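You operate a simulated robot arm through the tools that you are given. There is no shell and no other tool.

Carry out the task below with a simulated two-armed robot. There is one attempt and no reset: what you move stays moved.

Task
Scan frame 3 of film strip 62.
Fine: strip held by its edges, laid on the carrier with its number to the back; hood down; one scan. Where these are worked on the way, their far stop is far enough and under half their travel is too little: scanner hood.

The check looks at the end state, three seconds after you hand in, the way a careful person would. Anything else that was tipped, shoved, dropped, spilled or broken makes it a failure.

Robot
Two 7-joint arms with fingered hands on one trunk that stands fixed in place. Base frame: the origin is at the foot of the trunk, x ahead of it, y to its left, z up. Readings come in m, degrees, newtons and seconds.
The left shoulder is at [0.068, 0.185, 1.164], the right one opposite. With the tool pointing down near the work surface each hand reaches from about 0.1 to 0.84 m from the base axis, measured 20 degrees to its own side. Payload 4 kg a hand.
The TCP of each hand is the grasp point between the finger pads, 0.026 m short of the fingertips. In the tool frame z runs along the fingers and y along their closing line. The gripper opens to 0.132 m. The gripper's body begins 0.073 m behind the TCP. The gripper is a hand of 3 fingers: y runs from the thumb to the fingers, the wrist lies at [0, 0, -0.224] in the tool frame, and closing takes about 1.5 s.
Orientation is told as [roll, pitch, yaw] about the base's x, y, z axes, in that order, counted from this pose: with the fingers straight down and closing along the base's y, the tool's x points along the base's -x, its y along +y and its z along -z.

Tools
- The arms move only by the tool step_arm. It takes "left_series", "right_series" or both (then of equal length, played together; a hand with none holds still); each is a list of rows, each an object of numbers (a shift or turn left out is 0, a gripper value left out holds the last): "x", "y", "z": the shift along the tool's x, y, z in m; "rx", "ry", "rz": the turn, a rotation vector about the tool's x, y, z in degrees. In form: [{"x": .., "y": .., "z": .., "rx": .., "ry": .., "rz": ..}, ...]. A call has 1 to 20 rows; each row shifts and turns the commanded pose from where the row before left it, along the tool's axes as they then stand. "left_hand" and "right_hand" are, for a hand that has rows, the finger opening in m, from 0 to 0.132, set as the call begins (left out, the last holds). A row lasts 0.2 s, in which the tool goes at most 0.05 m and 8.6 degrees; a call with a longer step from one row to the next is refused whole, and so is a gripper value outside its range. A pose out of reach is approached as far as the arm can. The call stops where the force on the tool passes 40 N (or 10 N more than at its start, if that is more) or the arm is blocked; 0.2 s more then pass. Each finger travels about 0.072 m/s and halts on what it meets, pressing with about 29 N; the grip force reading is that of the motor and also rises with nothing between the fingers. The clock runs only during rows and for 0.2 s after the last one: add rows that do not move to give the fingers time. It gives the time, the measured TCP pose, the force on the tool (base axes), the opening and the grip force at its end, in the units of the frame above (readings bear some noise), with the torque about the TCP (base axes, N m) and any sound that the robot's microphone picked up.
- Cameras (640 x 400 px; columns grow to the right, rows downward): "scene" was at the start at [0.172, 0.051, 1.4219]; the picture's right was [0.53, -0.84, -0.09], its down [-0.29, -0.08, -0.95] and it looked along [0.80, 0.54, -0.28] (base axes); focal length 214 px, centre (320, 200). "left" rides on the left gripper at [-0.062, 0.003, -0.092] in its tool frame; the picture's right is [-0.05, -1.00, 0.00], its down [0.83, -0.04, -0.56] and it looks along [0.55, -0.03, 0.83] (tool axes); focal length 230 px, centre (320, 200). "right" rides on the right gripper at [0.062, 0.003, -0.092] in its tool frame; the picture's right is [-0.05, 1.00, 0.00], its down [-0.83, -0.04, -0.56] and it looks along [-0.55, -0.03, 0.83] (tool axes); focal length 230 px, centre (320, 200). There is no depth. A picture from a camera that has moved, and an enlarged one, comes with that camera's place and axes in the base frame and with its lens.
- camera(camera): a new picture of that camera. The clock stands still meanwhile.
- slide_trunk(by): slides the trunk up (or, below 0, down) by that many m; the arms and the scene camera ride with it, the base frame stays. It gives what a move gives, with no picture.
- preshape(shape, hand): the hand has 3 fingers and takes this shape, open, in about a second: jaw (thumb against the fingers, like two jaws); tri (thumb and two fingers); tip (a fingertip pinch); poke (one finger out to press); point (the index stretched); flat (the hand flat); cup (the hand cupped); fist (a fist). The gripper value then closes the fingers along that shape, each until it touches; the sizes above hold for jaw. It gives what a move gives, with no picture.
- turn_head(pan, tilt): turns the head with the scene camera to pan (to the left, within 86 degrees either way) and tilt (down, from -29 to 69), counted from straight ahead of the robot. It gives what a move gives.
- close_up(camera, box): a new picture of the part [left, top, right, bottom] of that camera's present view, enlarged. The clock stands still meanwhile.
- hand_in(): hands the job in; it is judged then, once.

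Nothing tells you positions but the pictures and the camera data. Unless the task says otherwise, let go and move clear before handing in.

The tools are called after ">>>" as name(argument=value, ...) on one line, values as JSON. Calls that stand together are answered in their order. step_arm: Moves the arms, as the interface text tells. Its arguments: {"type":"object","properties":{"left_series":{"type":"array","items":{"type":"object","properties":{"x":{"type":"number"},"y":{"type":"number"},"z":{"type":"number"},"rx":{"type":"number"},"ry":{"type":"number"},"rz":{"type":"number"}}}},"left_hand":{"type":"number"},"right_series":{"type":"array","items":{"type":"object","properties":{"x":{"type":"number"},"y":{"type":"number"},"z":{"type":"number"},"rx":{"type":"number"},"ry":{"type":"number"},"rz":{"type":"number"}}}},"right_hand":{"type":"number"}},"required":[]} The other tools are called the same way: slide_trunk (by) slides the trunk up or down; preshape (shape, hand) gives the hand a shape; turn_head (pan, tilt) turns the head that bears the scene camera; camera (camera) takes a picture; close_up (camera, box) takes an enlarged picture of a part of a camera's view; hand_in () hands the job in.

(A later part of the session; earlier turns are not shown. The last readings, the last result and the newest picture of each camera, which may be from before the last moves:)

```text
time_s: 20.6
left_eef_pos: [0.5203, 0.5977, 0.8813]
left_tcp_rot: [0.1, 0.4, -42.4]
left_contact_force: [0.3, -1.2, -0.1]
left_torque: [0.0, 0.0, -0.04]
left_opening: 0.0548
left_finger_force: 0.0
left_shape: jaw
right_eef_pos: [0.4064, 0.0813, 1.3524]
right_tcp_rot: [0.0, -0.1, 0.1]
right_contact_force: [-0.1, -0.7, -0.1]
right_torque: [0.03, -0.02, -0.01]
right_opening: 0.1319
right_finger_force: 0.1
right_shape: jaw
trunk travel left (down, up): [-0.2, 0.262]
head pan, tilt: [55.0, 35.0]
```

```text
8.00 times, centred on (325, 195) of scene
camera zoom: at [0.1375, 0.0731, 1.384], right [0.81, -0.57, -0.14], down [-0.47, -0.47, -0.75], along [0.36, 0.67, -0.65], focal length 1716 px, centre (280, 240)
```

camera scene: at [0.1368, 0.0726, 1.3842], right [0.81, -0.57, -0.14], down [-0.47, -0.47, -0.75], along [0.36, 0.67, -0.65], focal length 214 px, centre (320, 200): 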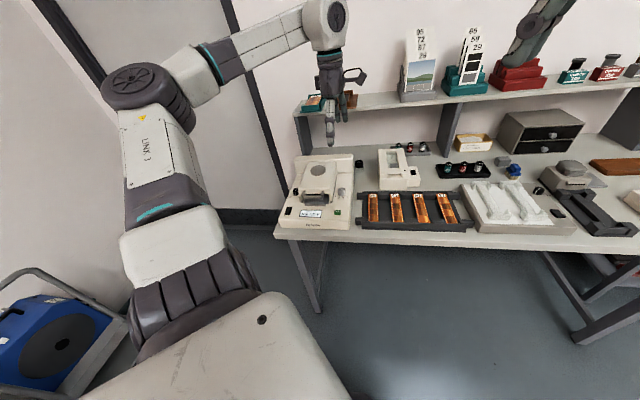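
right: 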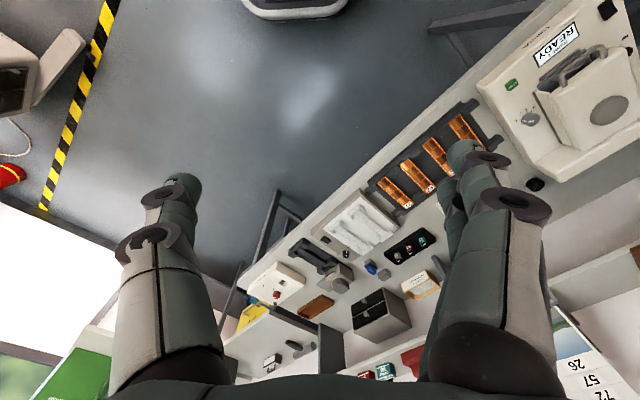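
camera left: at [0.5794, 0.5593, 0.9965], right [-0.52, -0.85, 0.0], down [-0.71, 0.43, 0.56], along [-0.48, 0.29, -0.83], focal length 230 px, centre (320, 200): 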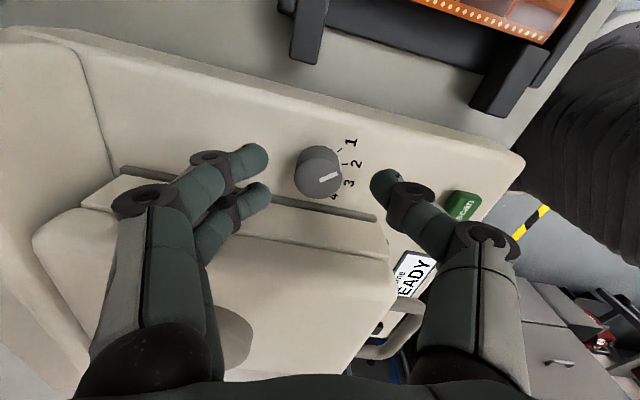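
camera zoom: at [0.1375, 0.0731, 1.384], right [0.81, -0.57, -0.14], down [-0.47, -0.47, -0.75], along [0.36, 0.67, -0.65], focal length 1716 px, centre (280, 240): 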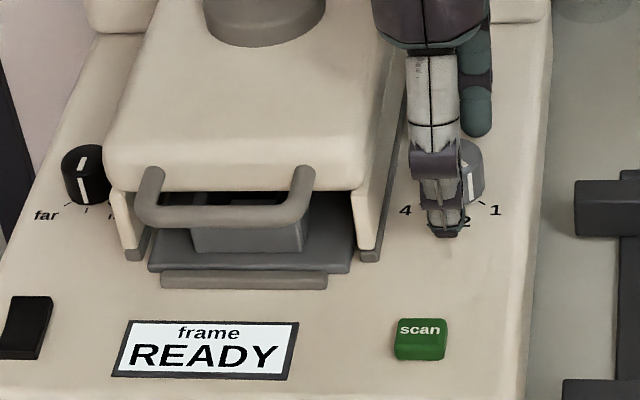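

>>> step_arm(left_series=[{}, {}, {}, {}, {"rz": 4}, {"rz": 4}, {"rz": 4}, {"rz": 4}, {"rz": 4}, {"rz": 4}, {"rz": 4}, {}], left_hand=0.015)

>>> close_up(camera="left", box=[200, 100, 440, 250])

>>> close_up(camera="scene", box=[285, 170, 365, 220])

```text
time_s: 23.2
left_eef_pos: [0.5223, 0.5953, 0.8813]
left_tcp_rot: [-0.1, 0.3, -70.2]
left_contact_force: [-0.4, -5.2, -4.1]
left_torque: [1.04, 0.41, 1.32]
left_opening: 0.019
left_finger_force: 28.8
left_shape: jaw
right_eef_pos: [0.4063, 0.0811, 1.3517]
right_tcp_rot: [0.0, 0.0, -0.1]
right_contact_force: [-0.2, 0.3, 1.1]
right_torque: [0.02, 0.0, 0.0]
right_opening: 0.1322
right_finger_force: 0.1
right_shape: jaw
trunk travel left (down, up): [-0.2, 0.262]
head pan, tilt: [55.0, 35.0]
```

```text
2.67 times, centred on (320, 175) of left
camera zoom: at [0.5453, 0.5394, 0.9743], right [-0.92, -0.39, 0.0], down [-0.32, 0.77, 0.56], along [-0.22, 0.52, -0.83], focal length 614 px, centre (320, 267)
```

zoom: 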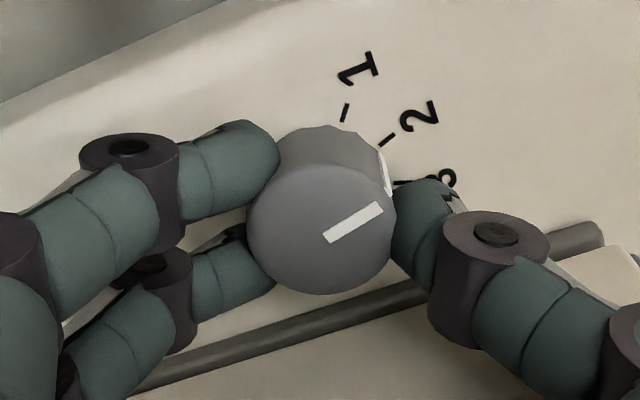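

```text
8.00 times, centred on (325, 195) of scene
camera zoom: at [0.138, 0.0726, 1.384], right [0.81, -0.57, -0.14], down [-0.47, -0.47, -0.75], along [0.36, 0.67, -0.65], focal length 1716 px, centre (280, 240)
```

zoom: 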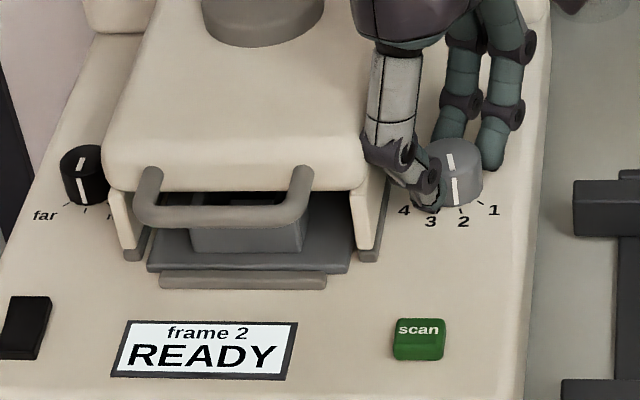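

Now the pointer is between 2 and 3. I'll release, rotate back around the dial and regrip for the final part.

>>> step_arm(left_series=[{}, {}, {}, {"rz": -5}, {"rz": -5}, {"rz": -5}, {"rz": -5}, {"rz": -5}, {"rz": -3}, {}], left_hand=0.052)

>>> close_up(camera="left", box=[200, 100, 440, 250])

>>> close_up(camera="scene", box=[285, 170, 365, 220])

```text
time_s: 25.4
left_eef_pos: [0.5211, 0.5971, 0.8831]
left_tcp_rot: [0.0, 0.5, -42.2]
left_contact_force: [-0.1, -0.7, -0.1]
left_torque: [0.02, 0.04, 0.02]
left_opening: 0.0515
left_finger_force: 0.0
left_shape: jaw
right_eef_pos: [0.4056, 0.0816, 1.3519]
right_tcp_rot: [0.0, 0.0, -0.1]
right_contact_force: [1.0, 0.1, -0.8]
right_torque: [-0.01, 0.0, -0.02]
right_opening: 0.1317
right_finger_force: 0.1
right_shape: jaw
trunk travel left (down, up): [-0.2, 0.262]
head pan, tilt: [55.0, 35.0]
```

```text
2.67 times, centred on (320, 175) of left
camera zoom: at [0.5683, 0.5578, 0.9746], right [-0.63, -0.77, 0.0], down [-0.64, 0.52, 0.56], along [-0.43, 0.36, -0.83], focal length 614 px, centre (320, 267)
```

zoom: 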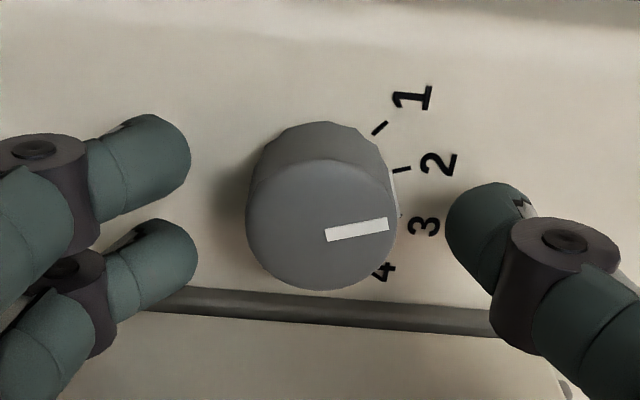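

```text
8.00 times, centred on (325, 195) of scene
camera zoom: at [0.1376, 0.0731, 1.384], right [0.81, -0.57, -0.14], down [-0.47, -0.47, -0.75], along [0.36, 0.67, -0.65], focal length 1716 px, centre (280, 240)
```

zoom: 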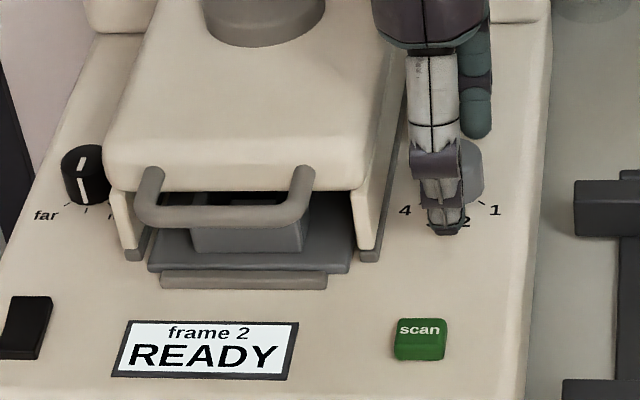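

>>> step_arm(left_series=[{}, {}, {}, {}, {"rz": 4}, {"rz": 4}, {"rz": 4}, {"rz": 4}, {"rz": 4}, {"rz": 4}, {"rz": 4}, {}], left_hand=0.015)

>>> close_up(camera="left", box=[200, 100, 440, 250])

>>> close_up(camera="scene", box=[285, 170, 365, 220])

```text
time_s: 28.1
left_eef_pos: [0.5214, 0.5963, 0.8815]
left_tcp_rot: [-0.2, 0.2, -70.3]
left_contact_force: [-2.2, -6.7, -2.7]
left_torque: [1.07, 0.46, 1.43]
left_opening: 0.0191
left_finger_force: 28.4
left_shape: jaw
right_eef_pos: [0.4062, 0.0811, 1.351]
right_tcp_rot: [0.0, 0.0, -0.1]
right_contact_force: [-1.2, 0.2, 0.6]
right_torque: [0.01, 0.01, 0.01]
right_opening: 0.1321
right_finger_force: 0.1
right_shape: jaw
trunk travel left (down, up): [-0.2, 0.262]
head pan, tilt: [55.0, 35.0]
```

```text
2.67 times, centred on (320, 175) of left
camera zoom: at [0.5451, 0.5394, 0.9746], right [-0.92, -0.39, 0.0], down [-0.32, 0.77, 0.56], along [-0.22, 0.52, -0.83], focal length 614 px, centre (320, 267)
```

zoom: 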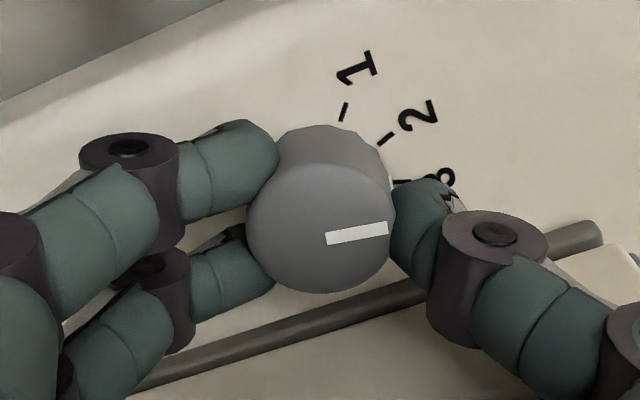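

```text
8.00 times, centred on (325, 195) of scene
camera zoom: at [0.1376, 0.0723, 1.384], right [0.81, -0.57, -0.14], down [-0.47, -0.47, -0.75], along [0.36, 0.67, -0.65], focal length 1716 px, centre (280, 240)
```

zoom: 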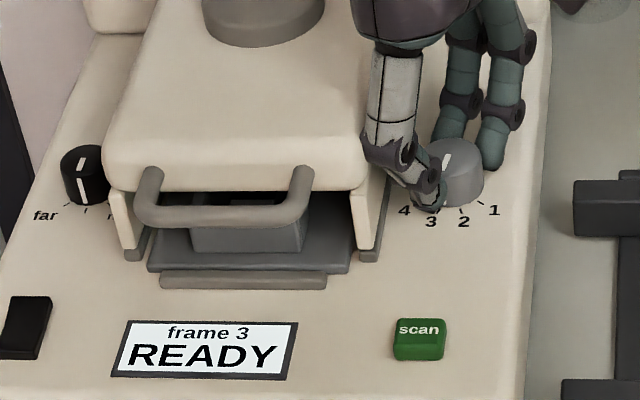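

The display reads "frame 3". I'll add a few degrees to offset the release spring-back, then open.

>>> step_arm(left_series=[{"rz": 2.5}, {"rz": 1.5}, {}])

>>> close_up(camera="scene", box=[285, 170, 365, 220])

```text
time_s: 28.9
left_eef_pos: [0.5234, 0.5934, 0.8819]
left_tcp_rot: [-0.1, 0.3, -74.3]
left_contact_force: [6.8, -26.4, -7.1]
left_torque: [2.31, 0.95, 3.21]
left_opening: 0.0178
left_finger_force: 28.7
left_shape: jaw
right_eef_pos: [0.4084, 0.0775, 1.3512]
right_tcp_rot: [0.1, 0.2, 0.0]
right_contact_force: [0.3, 0.0, 1.3]
right_torque: [0.02, 0.0, -0.01]
right_opening: 0.132
right_finger_force: 0.0
right_shape: jaw
trunk travel left (down, up): [-0.2, 0.262]
head pan, tilt: [55.0, 35.0]
```

```text
8.00 times, centred on (325, 195) of scene
camera zoom: at [0.1401, 0.0694, 1.3838], right [0.81, -0.57, -0.15], down [-0.47, -0.47, -0.75], along [0.36, 0.67, -0.65], focal length 1716 px, centre (280, 240)
```

zoom: 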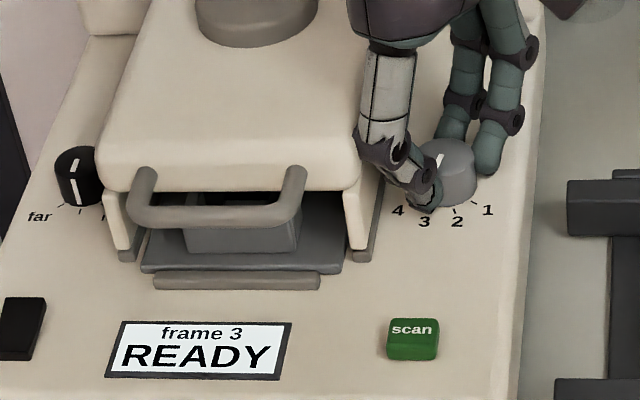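

>>> step_arm(left_series=[{}, {}, {}], left_hand=0.045)

>>> close_up(camera="scene", box=[285, 170, 365, 220])

>>> close_up(camera="left", box=[200, 100, 440, 250])

```text
time_s: 29.6
left_eef_pos: [0.5261, 0.5942, 0.884]
left_tcp_rot: [0.1, 0.4, -74.4]
left_contact_force: [29.0, -24.5, -0.7]
left_torque: [0.72, 0.93, 1.56]
left_opening: 0.0379
left_finger_force: 0.0
left_shape: jaw
right_eef_pos: [0.4099, 0.0785, 1.3509]
right_tcp_rot: [0.1, 0.1, 0.0]
right_contact_force: [0.8, -0.5, 0.2]
right_torque: [-0.02, -0.03, -0.03]
right_opening: 0.1318
right_finger_force: 0.1
right_shape: jaw
trunk travel left (down, up): [-0.2, 0.262]
head pan, tilt: [55.0, 35.0]
```

```text
8.00 times, centred on (325, 195) of scene
camera zoom: at [0.1421, 0.0694, 1.3838], right [0.81, -0.57, -0.15], down [-0.47, -0.47, -0.75], along [0.36, 0.67, -0.65], focal length 1716 px, centre (280, 240)
```

zoom: 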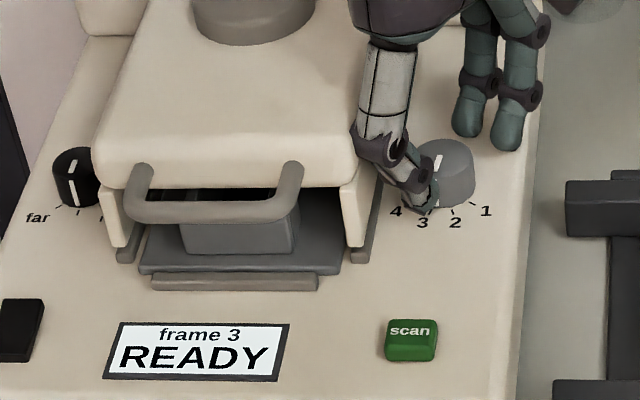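

```text
2.67 times, centred on (320, 175) of left
camera zoom: at [0.5451, 0.5358, 0.9766], right [-0.95, -0.32, 0.0], down [-0.27, 0.79, 0.56], along [-0.18, 0.53, -0.83], focal length 614 px, centre (320, 267)
```

zoom: 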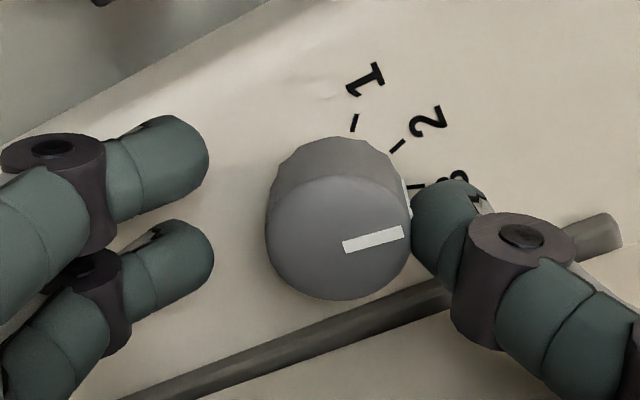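

The display shows "frame 3", but the thumb is touching the hood's side seal. I'll ease the hand slightly toward the front to unload the thumb, then lift straight up.

>>> step_arm(left_series=[{"y": -0.002}, {"y": -0.0015, "x": -0.001}, {"z": -0.01}, {"z": -0.015}, {"z": -0.02}, {"z": -0.03}, {}], left_hand=0.038)

>>> close_up(camera="scene", box=[285, 170, 365, 220])

>>> camera(camera="left")

```text
time_s: 31.2
left_eef_pos: [0.5207, 0.5912, 0.9548]
left_tcp_rot: [-0.1, 0.3, -74.3]
left_contact_force: [26.7, -14.9, -3.9]
left_torque: [0.5, 0.57, 0.96]
left_opening: 0.0303
left_finger_force: 0.1
left_shape: jaw
right_eef_pos: [0.411, 0.0799, 1.3499]
right_tcp_rot: [0.1, 0.3, 0.0]
right_contact_force: [-0.4, -0.5, 0.1]
right_torque: [0.01, 0.0, 0.0]
right_opening: 0.1318
right_finger_force: 0.1
right_shape: jaw
trunk travel left (down, up): [-0.2, 0.262]
head pan, tilt: [55.0, 35.0]
```

```text
8.00 times, centred on (325, 195) of scene
camera zoom: at [0.1424, 0.0715, 1.3836], right [0.81, -0.57, -0.15], down [-0.47, -0.47, -0.75], along [0.36, 0.67, -0.65], focal length 1716 px, centre (280, 240)
```

zoom: 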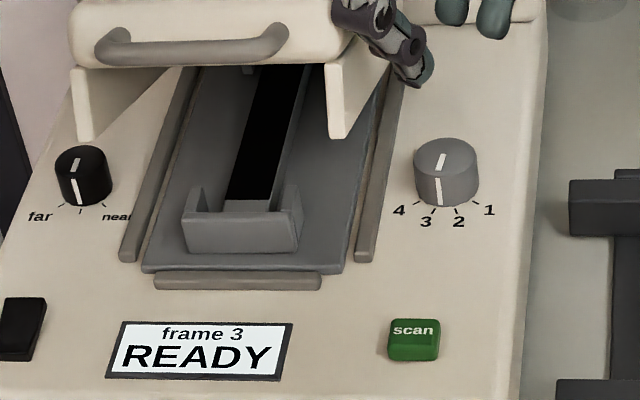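

```text
taken
camera left: at [0.5416, 0.5335, 1.0477], right [-0.95, -0.32, 0.0], down [-0.26, 0.79, 0.56], along [-0.18, 0.53, -0.83], focal length 230 px, centre (320, 200)
```

left: 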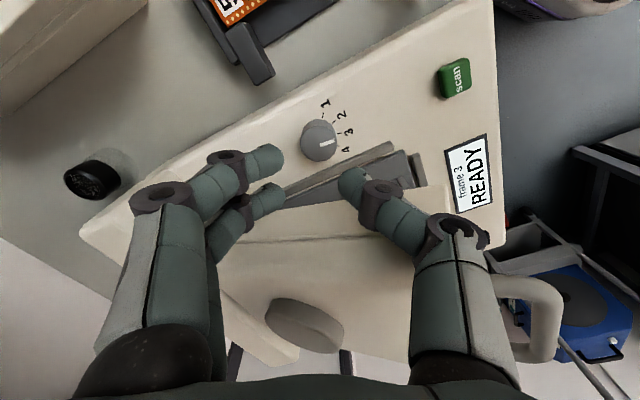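

Unexpectedly the thumb caught the hood's edge and raised it partly while lifting; dial stays on frame 3. Let me look at how the hood sits now before any more motion.

>>> close_up(camera="scene", box=[260, 100, 400, 240])

>>> close_up(camera="left", box=[240, 120, 480, 270])

>>> camera(camera="right")

```text
2.86 times, centred on (330, 170) of scene
camera zoom: at [0.1424, 0.0715, 1.3836], right [0.81, -0.57, -0.15], down [-0.47, -0.47, -0.75], along [0.36, 0.67, -0.65], focal length 613 px, centre (291, 286)
```

zoom: 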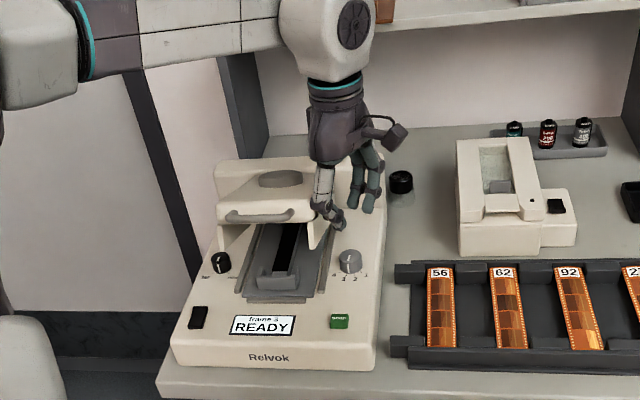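

```text
2.67 times, centred on (360, 195) of left
camera zoom: at [0.5416, 0.5335, 1.0477], right [-0.95, -0.32, 0.0], down [-0.26, 0.79, 0.56], along [-0.18, 0.53, -0.83], focal length 614 px, centre (213, 213)
```

zoom: 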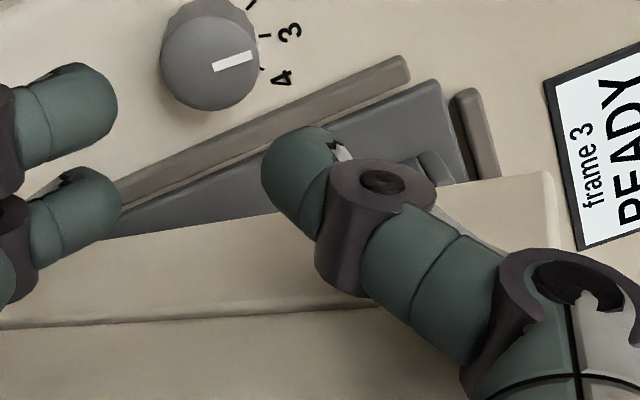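

```text
taken
camera right: at [0.3494, 0.084, 1.4442], right [0.05, 1.0, 0.0], down [0.83, -0.04, 0.55], along [0.55, -0.03, -0.83], focal length 230 px, centre (320, 200)
```

right: 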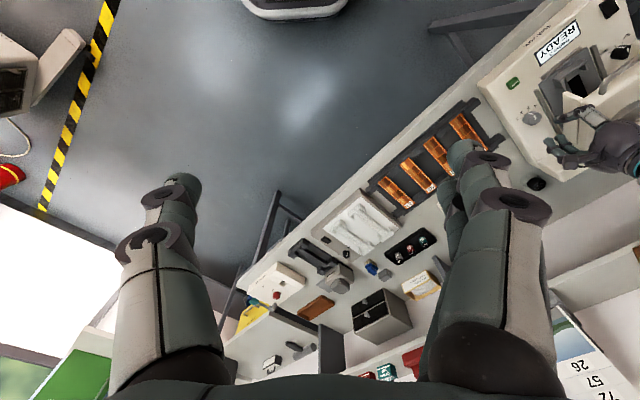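

The thumb's knuckle is supporting the hood at about a quarter open. I'll lower the hand so the hood comes back down gently, then slide off it to the right.

>>> step_arm(left_series=[{"z": 0.01}, {"z": 0.01}, {"z": 0.01}, {"z": 0.01}, {}])

>>> close_up(camera="scene", box=[260, 140, 380, 230])

>>> close_up(camera="left", box=[240, 120, 480, 270])

```text
time_s: 32.5
left_eef_pos: [0.5199, 0.5901, 0.9178]
left_tcp_rot: [-0.3, 0.2, -74.3]
left_contact_force: [21.7, -30.8, -1.1]
left_torque: [0.97, 0.61, 1.87]
left_opening: 0.0343
left_finger_force: 0.1
left_shape: jaw
right_eef_pos: [0.4095, 0.0768, 1.349]
right_tcp_rot: [0.2, 0.2, -0.1]
right_contact_force: [-0.4, 0.3, 0.2]
right_torque: [-0.01, 0.01, 0.01]
right_opening: 0.1321
right_finger_force: 0.2
right_shape: jaw
trunk travel left (down, up): [-0.2, 0.262]
head pan, tilt: [55.0, 35.0]
```

```text
4.44 times, centred on (320, 185) of scene
camera zoom: at [0.141, 0.0683, 1.3839], right [0.81, -0.57, -0.15], down [-0.47, -0.47, -0.75], along [0.36, 0.67, -0.65], focal length 953 px, centre (320, 267)
```

zoom: 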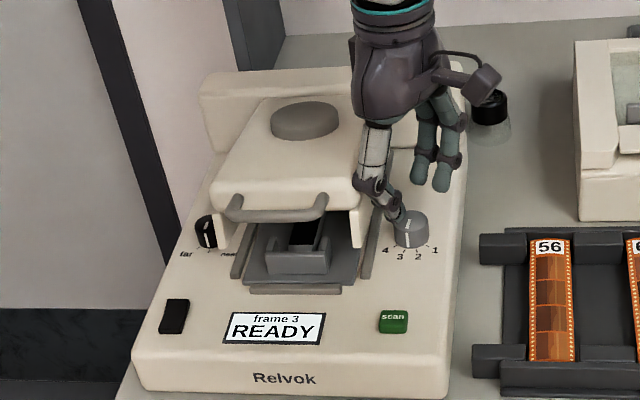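

```text
2.67 times, centred on (360, 195) of left
camera zoom: at [0.5408, 0.5319, 1.0107], right [-0.95, -0.32, 0.0], down [-0.26, 0.79, 0.56], along [-0.18, 0.53, -0.83], focal length 614 px, centre (213, 213)
```

zoom: 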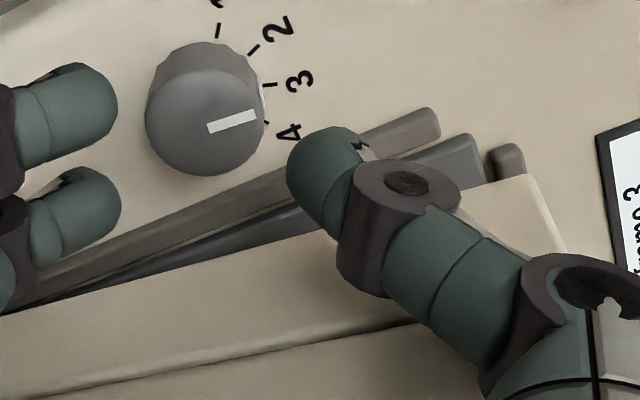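

>>> step_arm(left_series=[{"z": 0.01}, {"z": 0.008}, {"x": -0.004, "y": 0.0022}, {"x": -0.004, "y": 0.0022}, {"x": -0.004, "y": 0.0022}, {}])

>>> close_up(camera="scene", box=[260, 140, 380, 230])

>>> close_up(camera="left", box=[240, 120, 480, 270])

```text
time_s: 33.9
left_eef_pos: [0.5272, 0.5839, 0.8967]
left_tcp_rot: [-0.3, 0.4, -74.3]
left_contact_force: [-0.7, -0.2, -0.1]
left_torque: [0.03, -0.01, -0.02]
left_opening: 0.0381
left_finger_force: 0.0
left_shape: jaw
right_eef_pos: [0.4065, 0.0793, 1.3531]
right_tcp_rot: [0.0, 0.1, -0.1]
right_contact_force: [-0.2, 0.4, 0.5]
right_torque: [-0.04, 0.03, 0.0]
right_opening: 0.132
right_finger_force: 0.0
right_shape: jaw
trunk travel left (down, up): [-0.2, 0.262]
head pan, tilt: [55.0, 35.0]
```

```text
4.44 times, centred on (320, 185) of scene
camera zoom: at [0.1377, 0.0727, 1.384], right [0.81, -0.57, -0.14], down [-0.47, -0.47, -0.75], along [0.36, 0.67, -0.65], focal length 953 px, centre (320, 267)
```

zoom: 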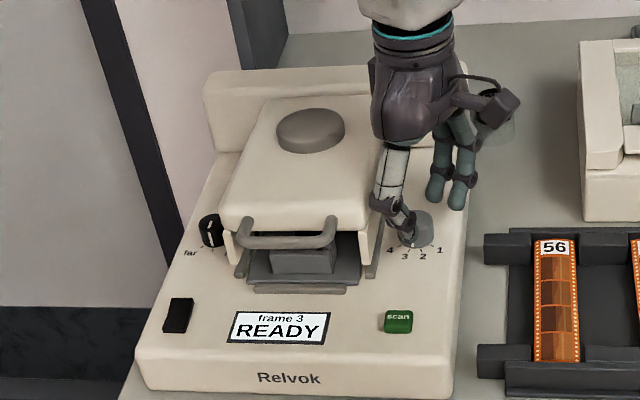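

```text
2.67 times, centred on (360, 195) of left
camera zoom: at [0.5468, 0.5268, 0.9899], right [-0.95, -0.32, 0.0], down [-0.26, 0.79, 0.56], along [-0.18, 0.53, -0.83], focal length 614 px, centre (213, 213)
```

zoom: 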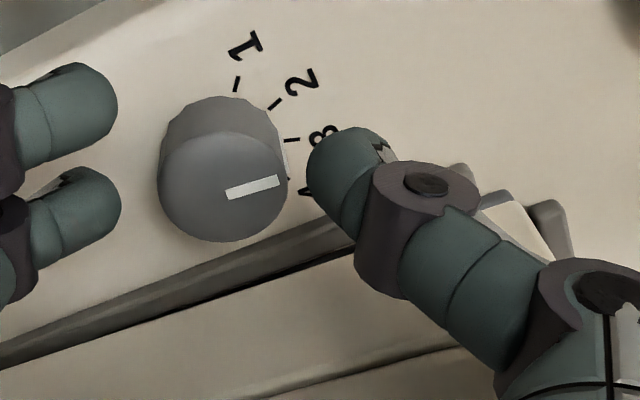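

The hood is down again, the scanner hasn't shifted, and the display reads "frame 3". I'll lift clear and yaw the hand to +45° (closing line along the bench width), suitable both for the hood handle and the strip.

>>> step_arm(left_series=[{"z": -0.03}, {"z": -0.04}, {"z": -0.04}, {"z": -0.04}, {"z": -0.04}, {"rz": -8.5}, {"rz": -8.5}, {"rz": -8.5}, {"rz": -8.5}, {"rz": -8.5}, {"rz": -8.5}, {"rz": -8.5}, {"rz": -8.5}, {"rz": -8.5}, {"rz": -8.5}, {"rz": -8.5}, {"rz": -8.5}, {"rz": -8.5}, {"rz": -8.5}])

>>> camera(camera="left")

>>> close_up(camera="scene", box=[285, 150, 385, 220])

```text
time_s: 37.9
left_eef_pos: [0.5288, 0.5831, 1.0887]
left_tcp_rot: [0.3, 0.1, 44.8]
left_contact_force: [-0.5, -0.4, 0.5]
left_torque: [0.03, 0.01, 0.0]
left_opening: 0.0382
left_finger_force: 0.1
left_shape: jaw
right_eef_pos: [0.4059, 0.0823, 1.3512]
right_tcp_rot: [0.0, 0.0, 0.0]
right_contact_force: [1.3, 0.7, 0.0]
right_torque: [-0.01, 0.02, 0.01]
right_opening: 0.1318
right_finger_force: 0.0
right_shape: jaw
trunk travel left (down, up): [-0.2, 0.262]
head pan, tilt: [55.0, 35.0]
```

```text
taken
camera left: at [0.5698, 0.629, 1.1814], right [0.74, -0.67, -0.01], down [-0.56, -0.62, 0.56], along [-0.38, -0.41, -0.83], focal length 230 px, centre (320, 200)
```

left: 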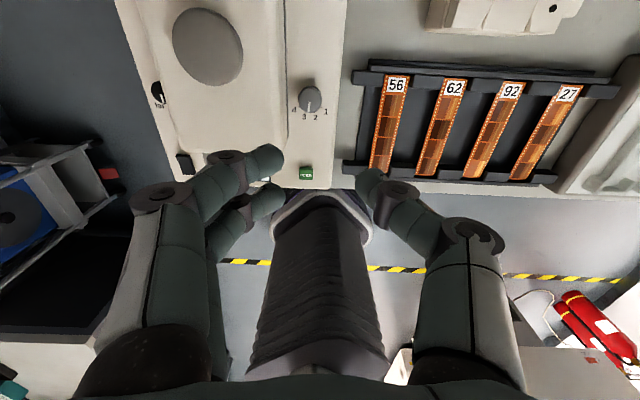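

```text
5.71 times, centred on (335, 185) of scene
camera zoom: at [0.1375, 0.0729, 1.384], right [0.81, -0.57, -0.14], down [-0.47, -0.47, -0.75], along [0.36, 0.67, -0.65], focal length 1226 px, centre (234, 286)
```

zoom: 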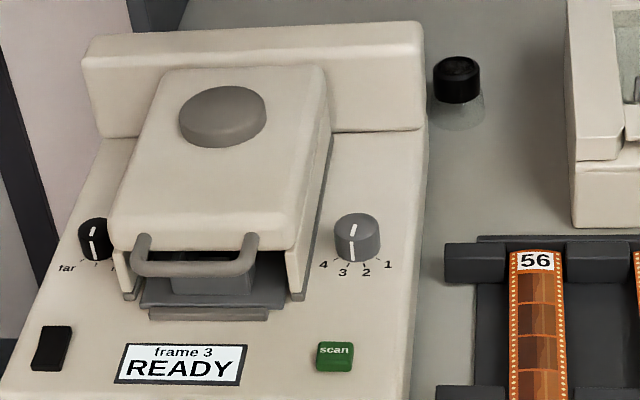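

Yaw +45° is well within reach and the display still reads frame 3. Next I move above the hood's handle (estimated at (0.394, 0.597, 0.908)), opening the fingers to 90 mm.

>>> step_arm(left_series=[{"x": 0.0287, "y": 0.035}, {"x": 0.0287, "y": 0.035}, {"x": 0.0287, "y": 0.035}, {"z": 0.03}, {}], left_hand=0.09)

>>> camera(camera="left")

>>> close_up(camera="scene", box=[265, 100, 385, 230])

```text
time_s: 39.0
left_eef_pos: [0.3934, 0.5977, 1.0615]
left_tcp_rot: [0.3, 0.0, 44.8]
left_contact_force: [-0.3, 0.4, 0.5]
left_torque: [0.0, -0.02, -0.02]
left_opening: 0.0897
left_finger_force: 0.1
left_shape: jaw
right_eef_pos: [0.4058, 0.0809, 1.3509]
right_tcp_rot: [0.0, 0.1, 0.0]
right_contact_force: [-0.1, 0.3, 0.1]
right_torque: [0.02, 0.02, -0.02]
right_opening: 0.1316
right_finger_force: 0.0
right_shape: jaw
trunk travel left (down, up): [-0.2, 0.262]
head pan, tilt: [55.0, 35.0]
```

```text
taken
camera left: at [0.4339, 0.6428, 1.1536], right [0.74, -0.67, -0.01], down [-0.56, -0.62, 0.56], along [-0.38, -0.41, -0.83], focal length 230 px, centre (320, 200)
```

left: 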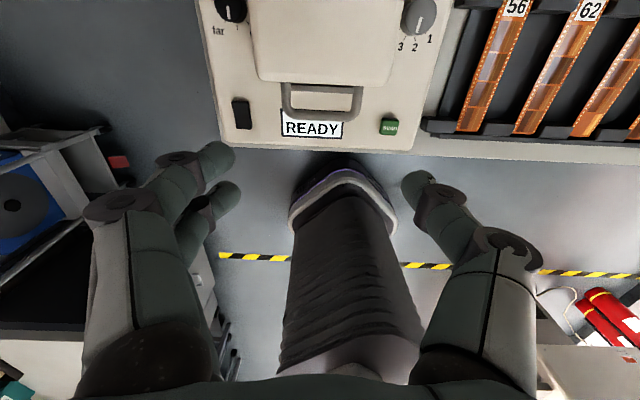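

```text
3.08 times, centred on (325, 165) of scene
camera zoom: at [0.1373, 0.0729, 1.3841], right [0.81, -0.57, -0.14], down [-0.47, -0.47, -0.75], along [0.36, 0.67, -0.65], focal length 660 px, centre (305, 308)
```

zoom: 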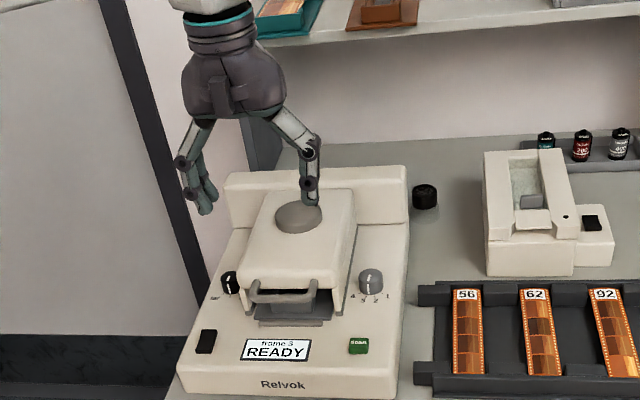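

>>> close_up(camera="left", box=[200, 60, 440, 160])

>>> close_up(camera="left", box=[420, 0, 640, 150])

```text
2.67 times, centred on (320, 110) of left
camera zoom: at [0.4339, 0.6428, 1.1536], right [0.74, -0.67, -0.01], down [-0.56, -0.62, 0.56], along [-0.38, -0.41, -0.83], focal length 614 px, centre (320, 440)
```

zoom: 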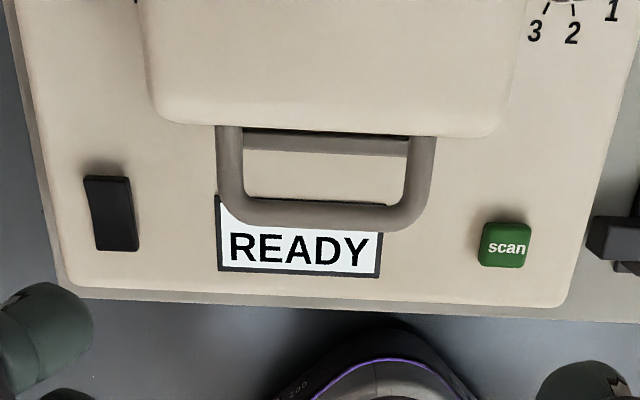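

```text
2.67 times, centred on (530, 75) of left
camera zoom: at [0.4339, 0.6428, 1.1536], right [0.74, -0.67, -0.01], down [-0.56, -0.62, 0.56], along [-0.38, -0.41, -0.83], focal length 614 px, centre (-240, 533)
```

zoom: 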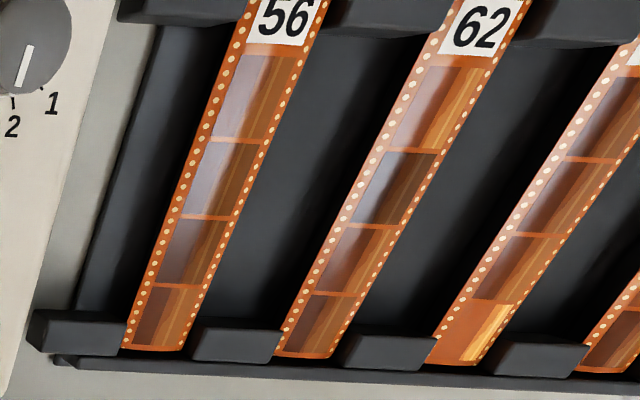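

The handle is ~84 mm wide with its bar at about (0.394, 0.596, 0.903). I'll straddle it: open to 112 mm, align, and descend in two stages.

>>> step_arm(left_series=[{"x": -0.008, "y": -0.0023}, {"z": 0.04}, {"z": 0.04}, {"z": 0.03}, {}], left_hand=0.112)

>>> camera(camera="left")

>>> close_up(camera="scene", box=[265, 120, 375, 220])

```text
time_s: 40.2
left_eef_pos: [0.3998, 0.6017, 0.9492]
left_tcp_rot: [0.4, 0.0, 44.6]
left_contact_force: [-0.3, 0.2, 1.1]
left_torque: [0.02, -0.01, 0.03]
left_opening: 0.1115
left_finger_force: 0.1
left_shape: jaw
right_eef_pos: [0.406, 0.0812, 1.3514]
right_tcp_rot: [0.0, -0.1, 0.0]
right_contact_force: [-0.8, 0.0, -0.9]
right_torque: [-0.03, 0.02, -0.01]
right_opening: 0.1321
right_finger_force: 0.1
right_shape: jaw
trunk travel left (down, up): [-0.2, 0.262]
head pan, tilt: [55.0, 35.0]
```

```text
taken
camera left: at [0.4403, 0.647, 1.042], right [0.74, -0.67, -0.01], down [-0.56, -0.62, 0.55], along [-0.38, -0.41, -0.83], focal length 230 px, centre (320, 200)
```

left: 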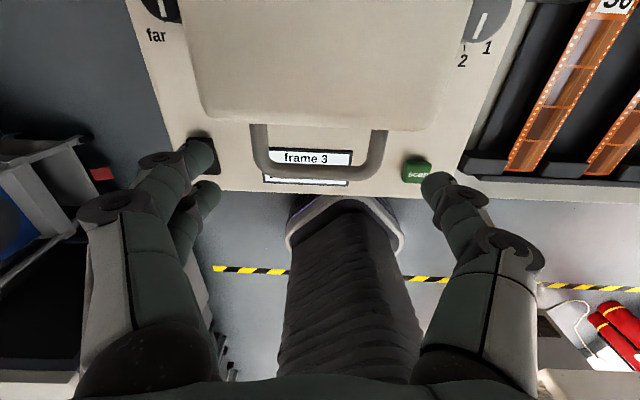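

```text
4.00 times, centred on (320, 170) of scene
camera zoom: at [0.137, 0.0727, 1.3842], right [0.81, -0.57, -0.14], down [-0.47, -0.47, -0.75], along [0.36, 0.67, -0.65], focal length 858 px, centre (320, 320)
```

zoom: 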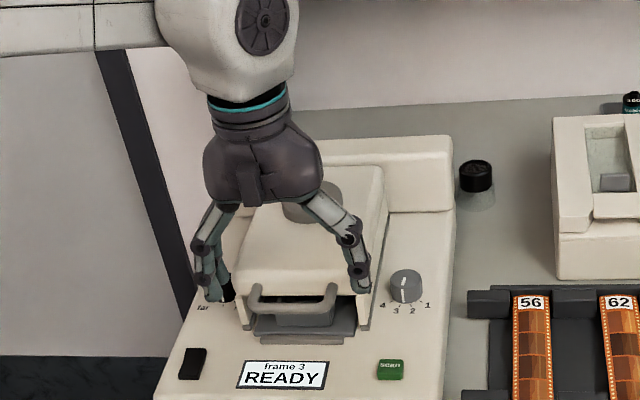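

>>> step_arm(left_series=[{"x": 0.003, "z": 0.015}, {"z": 0.02}, {}])

>>> step_arm(left_series=[{}, {}, {}, {}, {}], left_hand=0.06)

>>> camera(camera="left")

>>> close_up(camera="scene", box=[265, 140, 375, 220])

```text
time_s: 41.0
left_eef_pos: [0.3984, 0.5996, 0.9153]
left_tcp_rot: [0.4, 0.0, 44.7]
left_contact_force: [0.1, -0.3, -0.6]
left_torque: [0.0, 0.02, 0.01]
left_opening: 0.1117
left_finger_force: 0.1
left_shape: jaw
right_eef_pos: [0.4058, 0.0816, 1.351]
right_tcp_rot: [0.0, 0.0, 0.0]
right_contact_force: [0.3, 0.1, 0.1]
right_torque: [0.0, 0.01, -0.02]
right_opening: 0.132
right_finger_force: 0.0
right_shape: jaw
trunk travel left (down, up): [-0.2, 0.262]
head pan, tilt: [55.0, 35.0]
```

```text
time_s: 42.2
left_eef_pos: [0.3972, 0.5989, 0.9143]
left_tcp_rot: [0.3, 0.1, 44.6]
left_contact_force: [-3.6, -10.3, -3.3]
left_torque: [-0.1, -0.06, 0.15]
left_opening: 0.0504
left_finger_force: 29.7
left_shape: jaw
right_eef_pos: [0.4048, 0.0809, 1.3511]
right_tcp_rot: [-0.1, 0.0, 0.0]
right_contact_force: [0.3, -0.6, -0.7]
right_torque: [0.0, -0.03, -0.03]
right_opening: 0.1318
right_finger_force: 0.0
right_shape: jaw
trunk travel left (down, up): [-0.2, 0.262]
head pan, tilt: [55.0, 35.0]
```

```text
taken
camera left: at [0.4391, 0.6441, 1.0071], right [0.74, -0.67, -0.01], down [-0.56, -0.62, 0.56], along [-0.38, -0.41, -0.83], focal length 230 px, centre (320, 200)
```

left: 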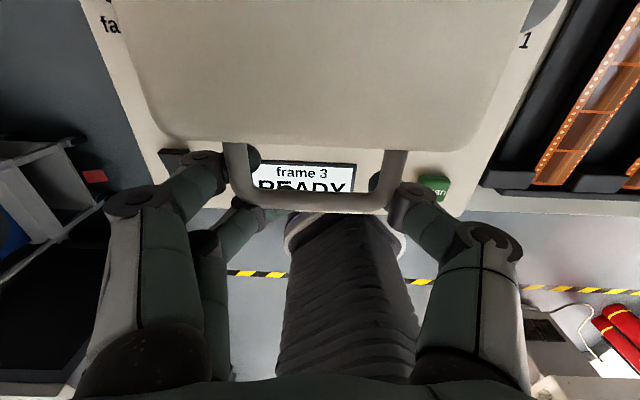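

```text
5.00 times, centred on (320, 180) of scene
camera zoom: at [0.137, 0.072, 1.3841], right [0.81, -0.57, -0.14], down [-0.47, -0.47, -0.75], along [0.36, 0.67, -0.65], focal length 1072 px, centre (320, 300)
```

zoom: 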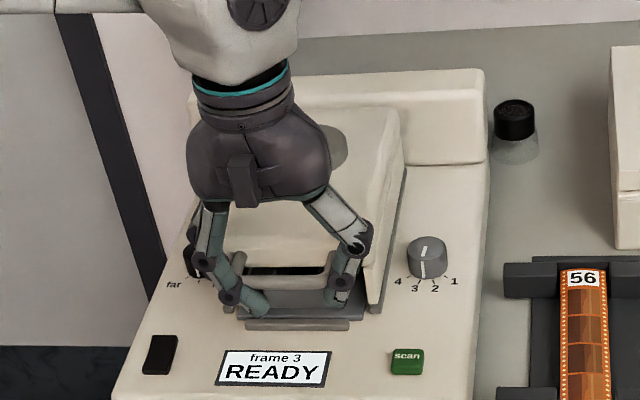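

The fingertips have curled under both handle arms. I'll relax the squeeze a little so the handle can pivot on the fingertips, and check.

>>> step_arm(left_series=[{}, {}, {}], left_hand=0.075)

>>> close_up(camera="left", box=[180, 110, 460, 285])

>>> close_up(camera="scene", box=[285, 165, 355, 210])

```text
time_s: 43.0
left_eef_pos: [0.3984, 0.6013, 0.9139]
left_tcp_rot: [0.5, 0.0, 44.7]
left_contact_force: [0.1, 0.0, 0.4]
left_torque: [0.02, -0.02, 0.0]
left_opening: 0.0746
left_finger_force: 0.1
left_shape: jaw
right_eef_pos: [0.405, 0.0822, 1.3515]
right_tcp_rot: [0.0, 0.0, 0.0]
right_contact_force: [0.4, 0.2, -0.8]
right_torque: [0.02, 0.02, -0.01]
right_opening: 0.1318
right_finger_force: 0.1
right_shape: jaw
trunk travel left (down, up): [-0.2, 0.262]
head pan, tilt: [55.0, 35.0]
```

```text
2.29 times, centred on (320, 198) of left
camera zoom: at [0.4397, 0.646, 1.0079], right [0.74, -0.67, -0.01], down [-0.56, -0.62, 0.55], along [-0.38, -0.41, -0.83], focal length 526 px, centre (320, 206)
```

zoom: 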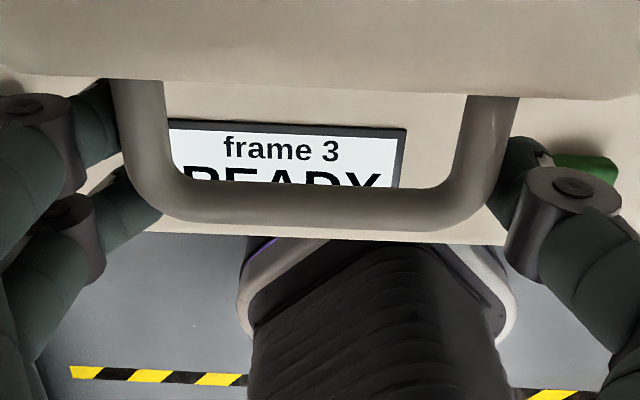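

```text
8.89 times, centred on (320, 188) of scene
camera zoom: at [0.1375, 0.0728, 1.3841], right [0.81, -0.57, -0.14], down [-0.47, -0.47, -0.75], along [0.36, 0.67, -0.65], focal length 1906 px, centre (320, 311)
```

zoom: 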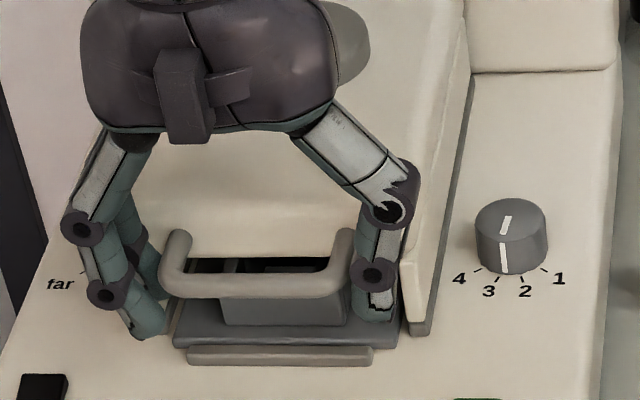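

>>> step_arm(left_series=[{}, {}, {"z": -0.01}, {"x": -0.002, "z": -0.012}, {"x": -0.003, "z": -0.012}, {}], left_hand=0.064)

>>> close_up(camera="scene", box=[265, 130, 375, 220])

>>> camera(camera="left")

```text
time_s: 44.5
left_eef_pos: [0.3991, 0.5992, 0.9503]
left_tcp_rot: [0.4, 0.0, 44.6]
left_contact_force: [-22.4, -25.7, 2.0]
left_torque: [-0.37, -0.05, 0.17]
left_opening: 0.0513
left_finger_force: 28.9
left_shape: jaw
right_eef_pos: [0.4027, 0.0782, 1.3529]
right_tcp_rot: [0.1, -0.1, 0.0]
right_contact_force: [1.0, 0.6, 0.8]
right_torque: [-0.01, 0.0, -0.04]
right_opening: 0.1317
right_finger_force: 0.1
right_shape: jaw
trunk travel left (down, up): [-0.2, 0.262]
head pan, tilt: [55.0, 35.0]
```

```text
4.44 times, centred on (320, 175) of scene
camera zoom: at [0.1337, 0.0688, 1.3847], right [0.81, -0.57, -0.14], down [-0.47, -0.47, -0.75], along [0.36, 0.67, -0.64], focal length 953 px, centre (320, 311)
```

zoom: 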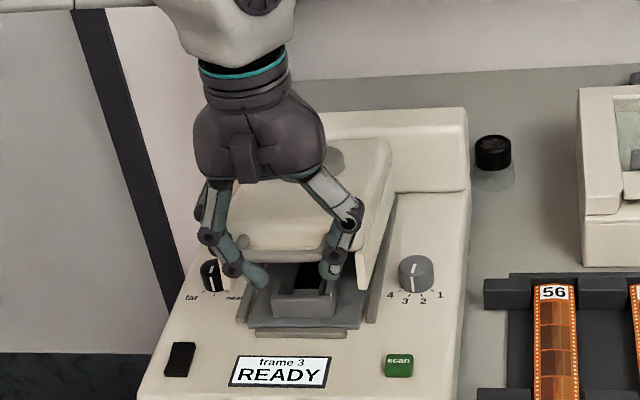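

```text
taken
camera left: at [0.4411, 0.6458, 1.0434], right [0.74, -0.67, -0.01], down [-0.56, -0.62, 0.56], along [-0.38, -0.41, -0.83], focal length 230 px, centre (320, 200)
```

left: 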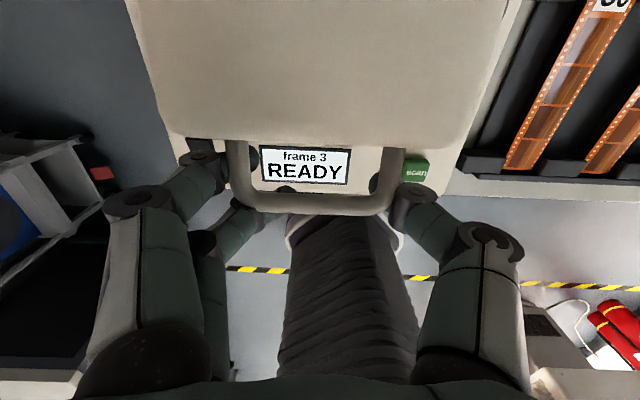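

The hood lifts, but the handle path is more vertical than I assumed (34 N toward the front). I'll relieve that offset and check the force before continuing.

>>> step_arm(left_series=[{"x": 0.005}, {}])

```text
time_s: 45.0
left_eef_pos: [0.3992, 0.6003, 0.9511]
left_tcp_rot: [0.3, -0.2, 44.6]
left_contact_force: [-12.0, -16.8, 2.1]
left_torque: [-0.29, -0.08, 0.1]
left_opening: 0.0505
left_finger_force: 28.9
left_shape: jaw
right_eef_pos: [0.4041, 0.0789, 1.3537]
right_tcp_rot: [0.1, -0.1, 0.0]
right_contact_force: [0.1, 1.2, 0.7]
right_torque: [0.01, 0.01, 0.0]
right_opening: 0.1319
right_finger_force: 0.0
right_shape: jaw
trunk travel left (down, up): [-0.2, 0.262]
head pan, tilt: [55.0, 35.0]
```

>>> step_arm(left_series=[{"x": 0.003, "z": -0.01}, {"z": -0.01}, {"x": -0.001, "z": -0.01}, {}])

>>> close_up(camera="scene", box=[265, 120, 375, 220])

>>> camera(camera="left")

```text
time_s: 46.0
left_eef_pos: [0.3978, 0.5992, 0.9768]
left_tcp_rot: [0.3, 0.0, 44.6]
left_contact_force: [10.3, -4.9, -3.1]
left_torque: [-0.08, 0.02, -0.18]
left_opening: 0.0386
left_finger_force: 28.7
left_shape: jaw
right_eef_pos: [0.4082, 0.0815, 1.3505]
right_tcp_rot: [-0.1, 0.1, 0.0]
right_contact_force: [0.2, -0.1, 0.4]
right_torque: [-0.01, -0.01, 0.03]
right_opening: 0.132
right_finger_force: 0.1
right_shape: jaw
trunk travel left (down, up): [-0.2, 0.262]
head pan, tilt: [55.0, 35.0]
```

```text
4.00 times, centred on (320, 170) of scene
camera zoom: at [0.1398, 0.0728, 1.3838], right [0.81, -0.57, -0.14], down [-0.47, -0.47, -0.75], along [0.36, 0.67, -0.65], focal length 858 px, centre (320, 320)
```

zoom: 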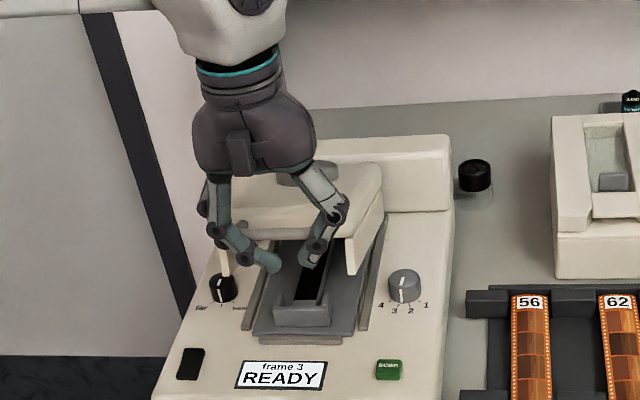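

```text
taken
camera left: at [0.4396, 0.6443, 1.0701], right [0.74, -0.67, -0.01], down [-0.56, -0.62, 0.55], along [-0.38, -0.41, -0.83], focal length 230 px, centre (320, 200)
```

left: 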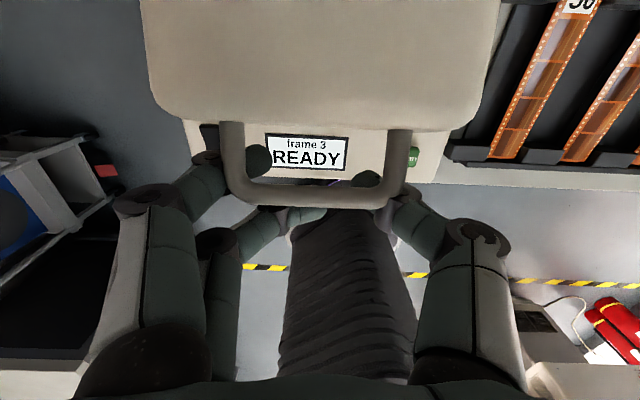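

The hood is now about 20–25° open with the fingertips under the handle. I'll continue along the arc in small steps while watching the force.

>>> step_arm(left_series=[{"x": -0.004, "z": -0.009}, {"x": -0.005, "z": -0.011}, {"x": -0.006, "z": -0.011}, {}])

>>> close_up(camera="scene", box=[265, 120, 375, 220])

>>> camera(camera="left")

```text
time_s: 47.0
left_eef_pos: [0.4077, 0.6084, 1.0099]
left_tcp_rot: [0.5, 0.0, 44.5]
left_contact_force: [1.7, -12.9, 0.6]
left_torque: [-0.08, -0.03, -0.08]
left_opening: 0.0378
left_finger_force: 28.9
left_shape: jaw
right_eef_pos: [0.4074, 0.0799, 1.3509]
right_tcp_rot: [0.1, 0.0, -0.1]
right_contact_force: [-0.9, 0.1, 0.1]
right_torque: [-0.01, 0.01, 0.01]
right_opening: 0.1319
right_finger_force: 0.0
right_shape: jaw
trunk travel left (down, up): [-0.2, 0.262]
head pan, tilt: [55.0, 35.0]
```

```text
4.00 times, centred on (320, 170) of scene
camera zoom: at [0.1375, 0.0708, 1.3842], right [0.81, -0.57, -0.14], down [-0.47, -0.47, -0.75], along [0.36, 0.67, -0.65], focal length 858 px, centre (320, 320)
```

zoom: 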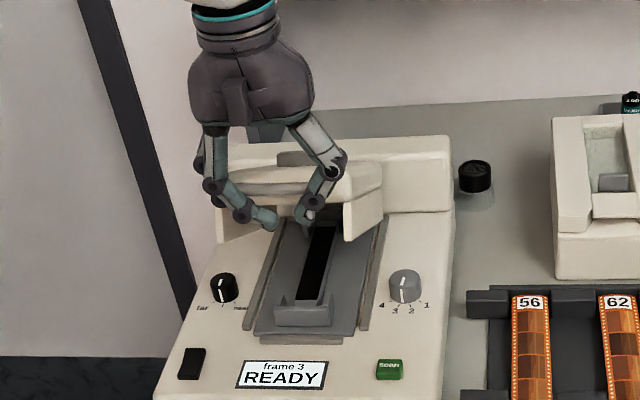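

```text
taken
camera left: at [0.449, 0.6535, 1.1037], right [0.74, -0.67, -0.01], down [-0.56, -0.62, 0.55], along [-0.38, -0.41, -0.83], focal length 230 px, centre (320, 200)
```

left: 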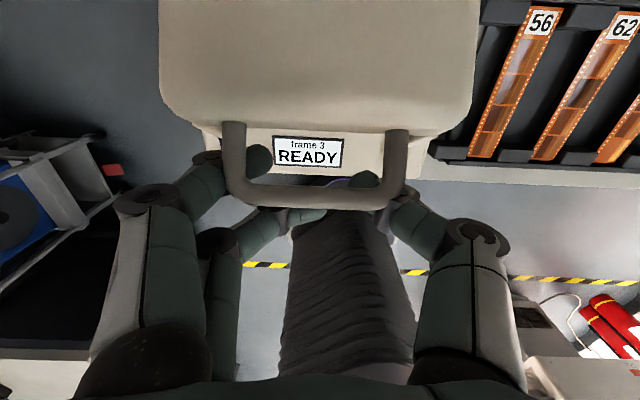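

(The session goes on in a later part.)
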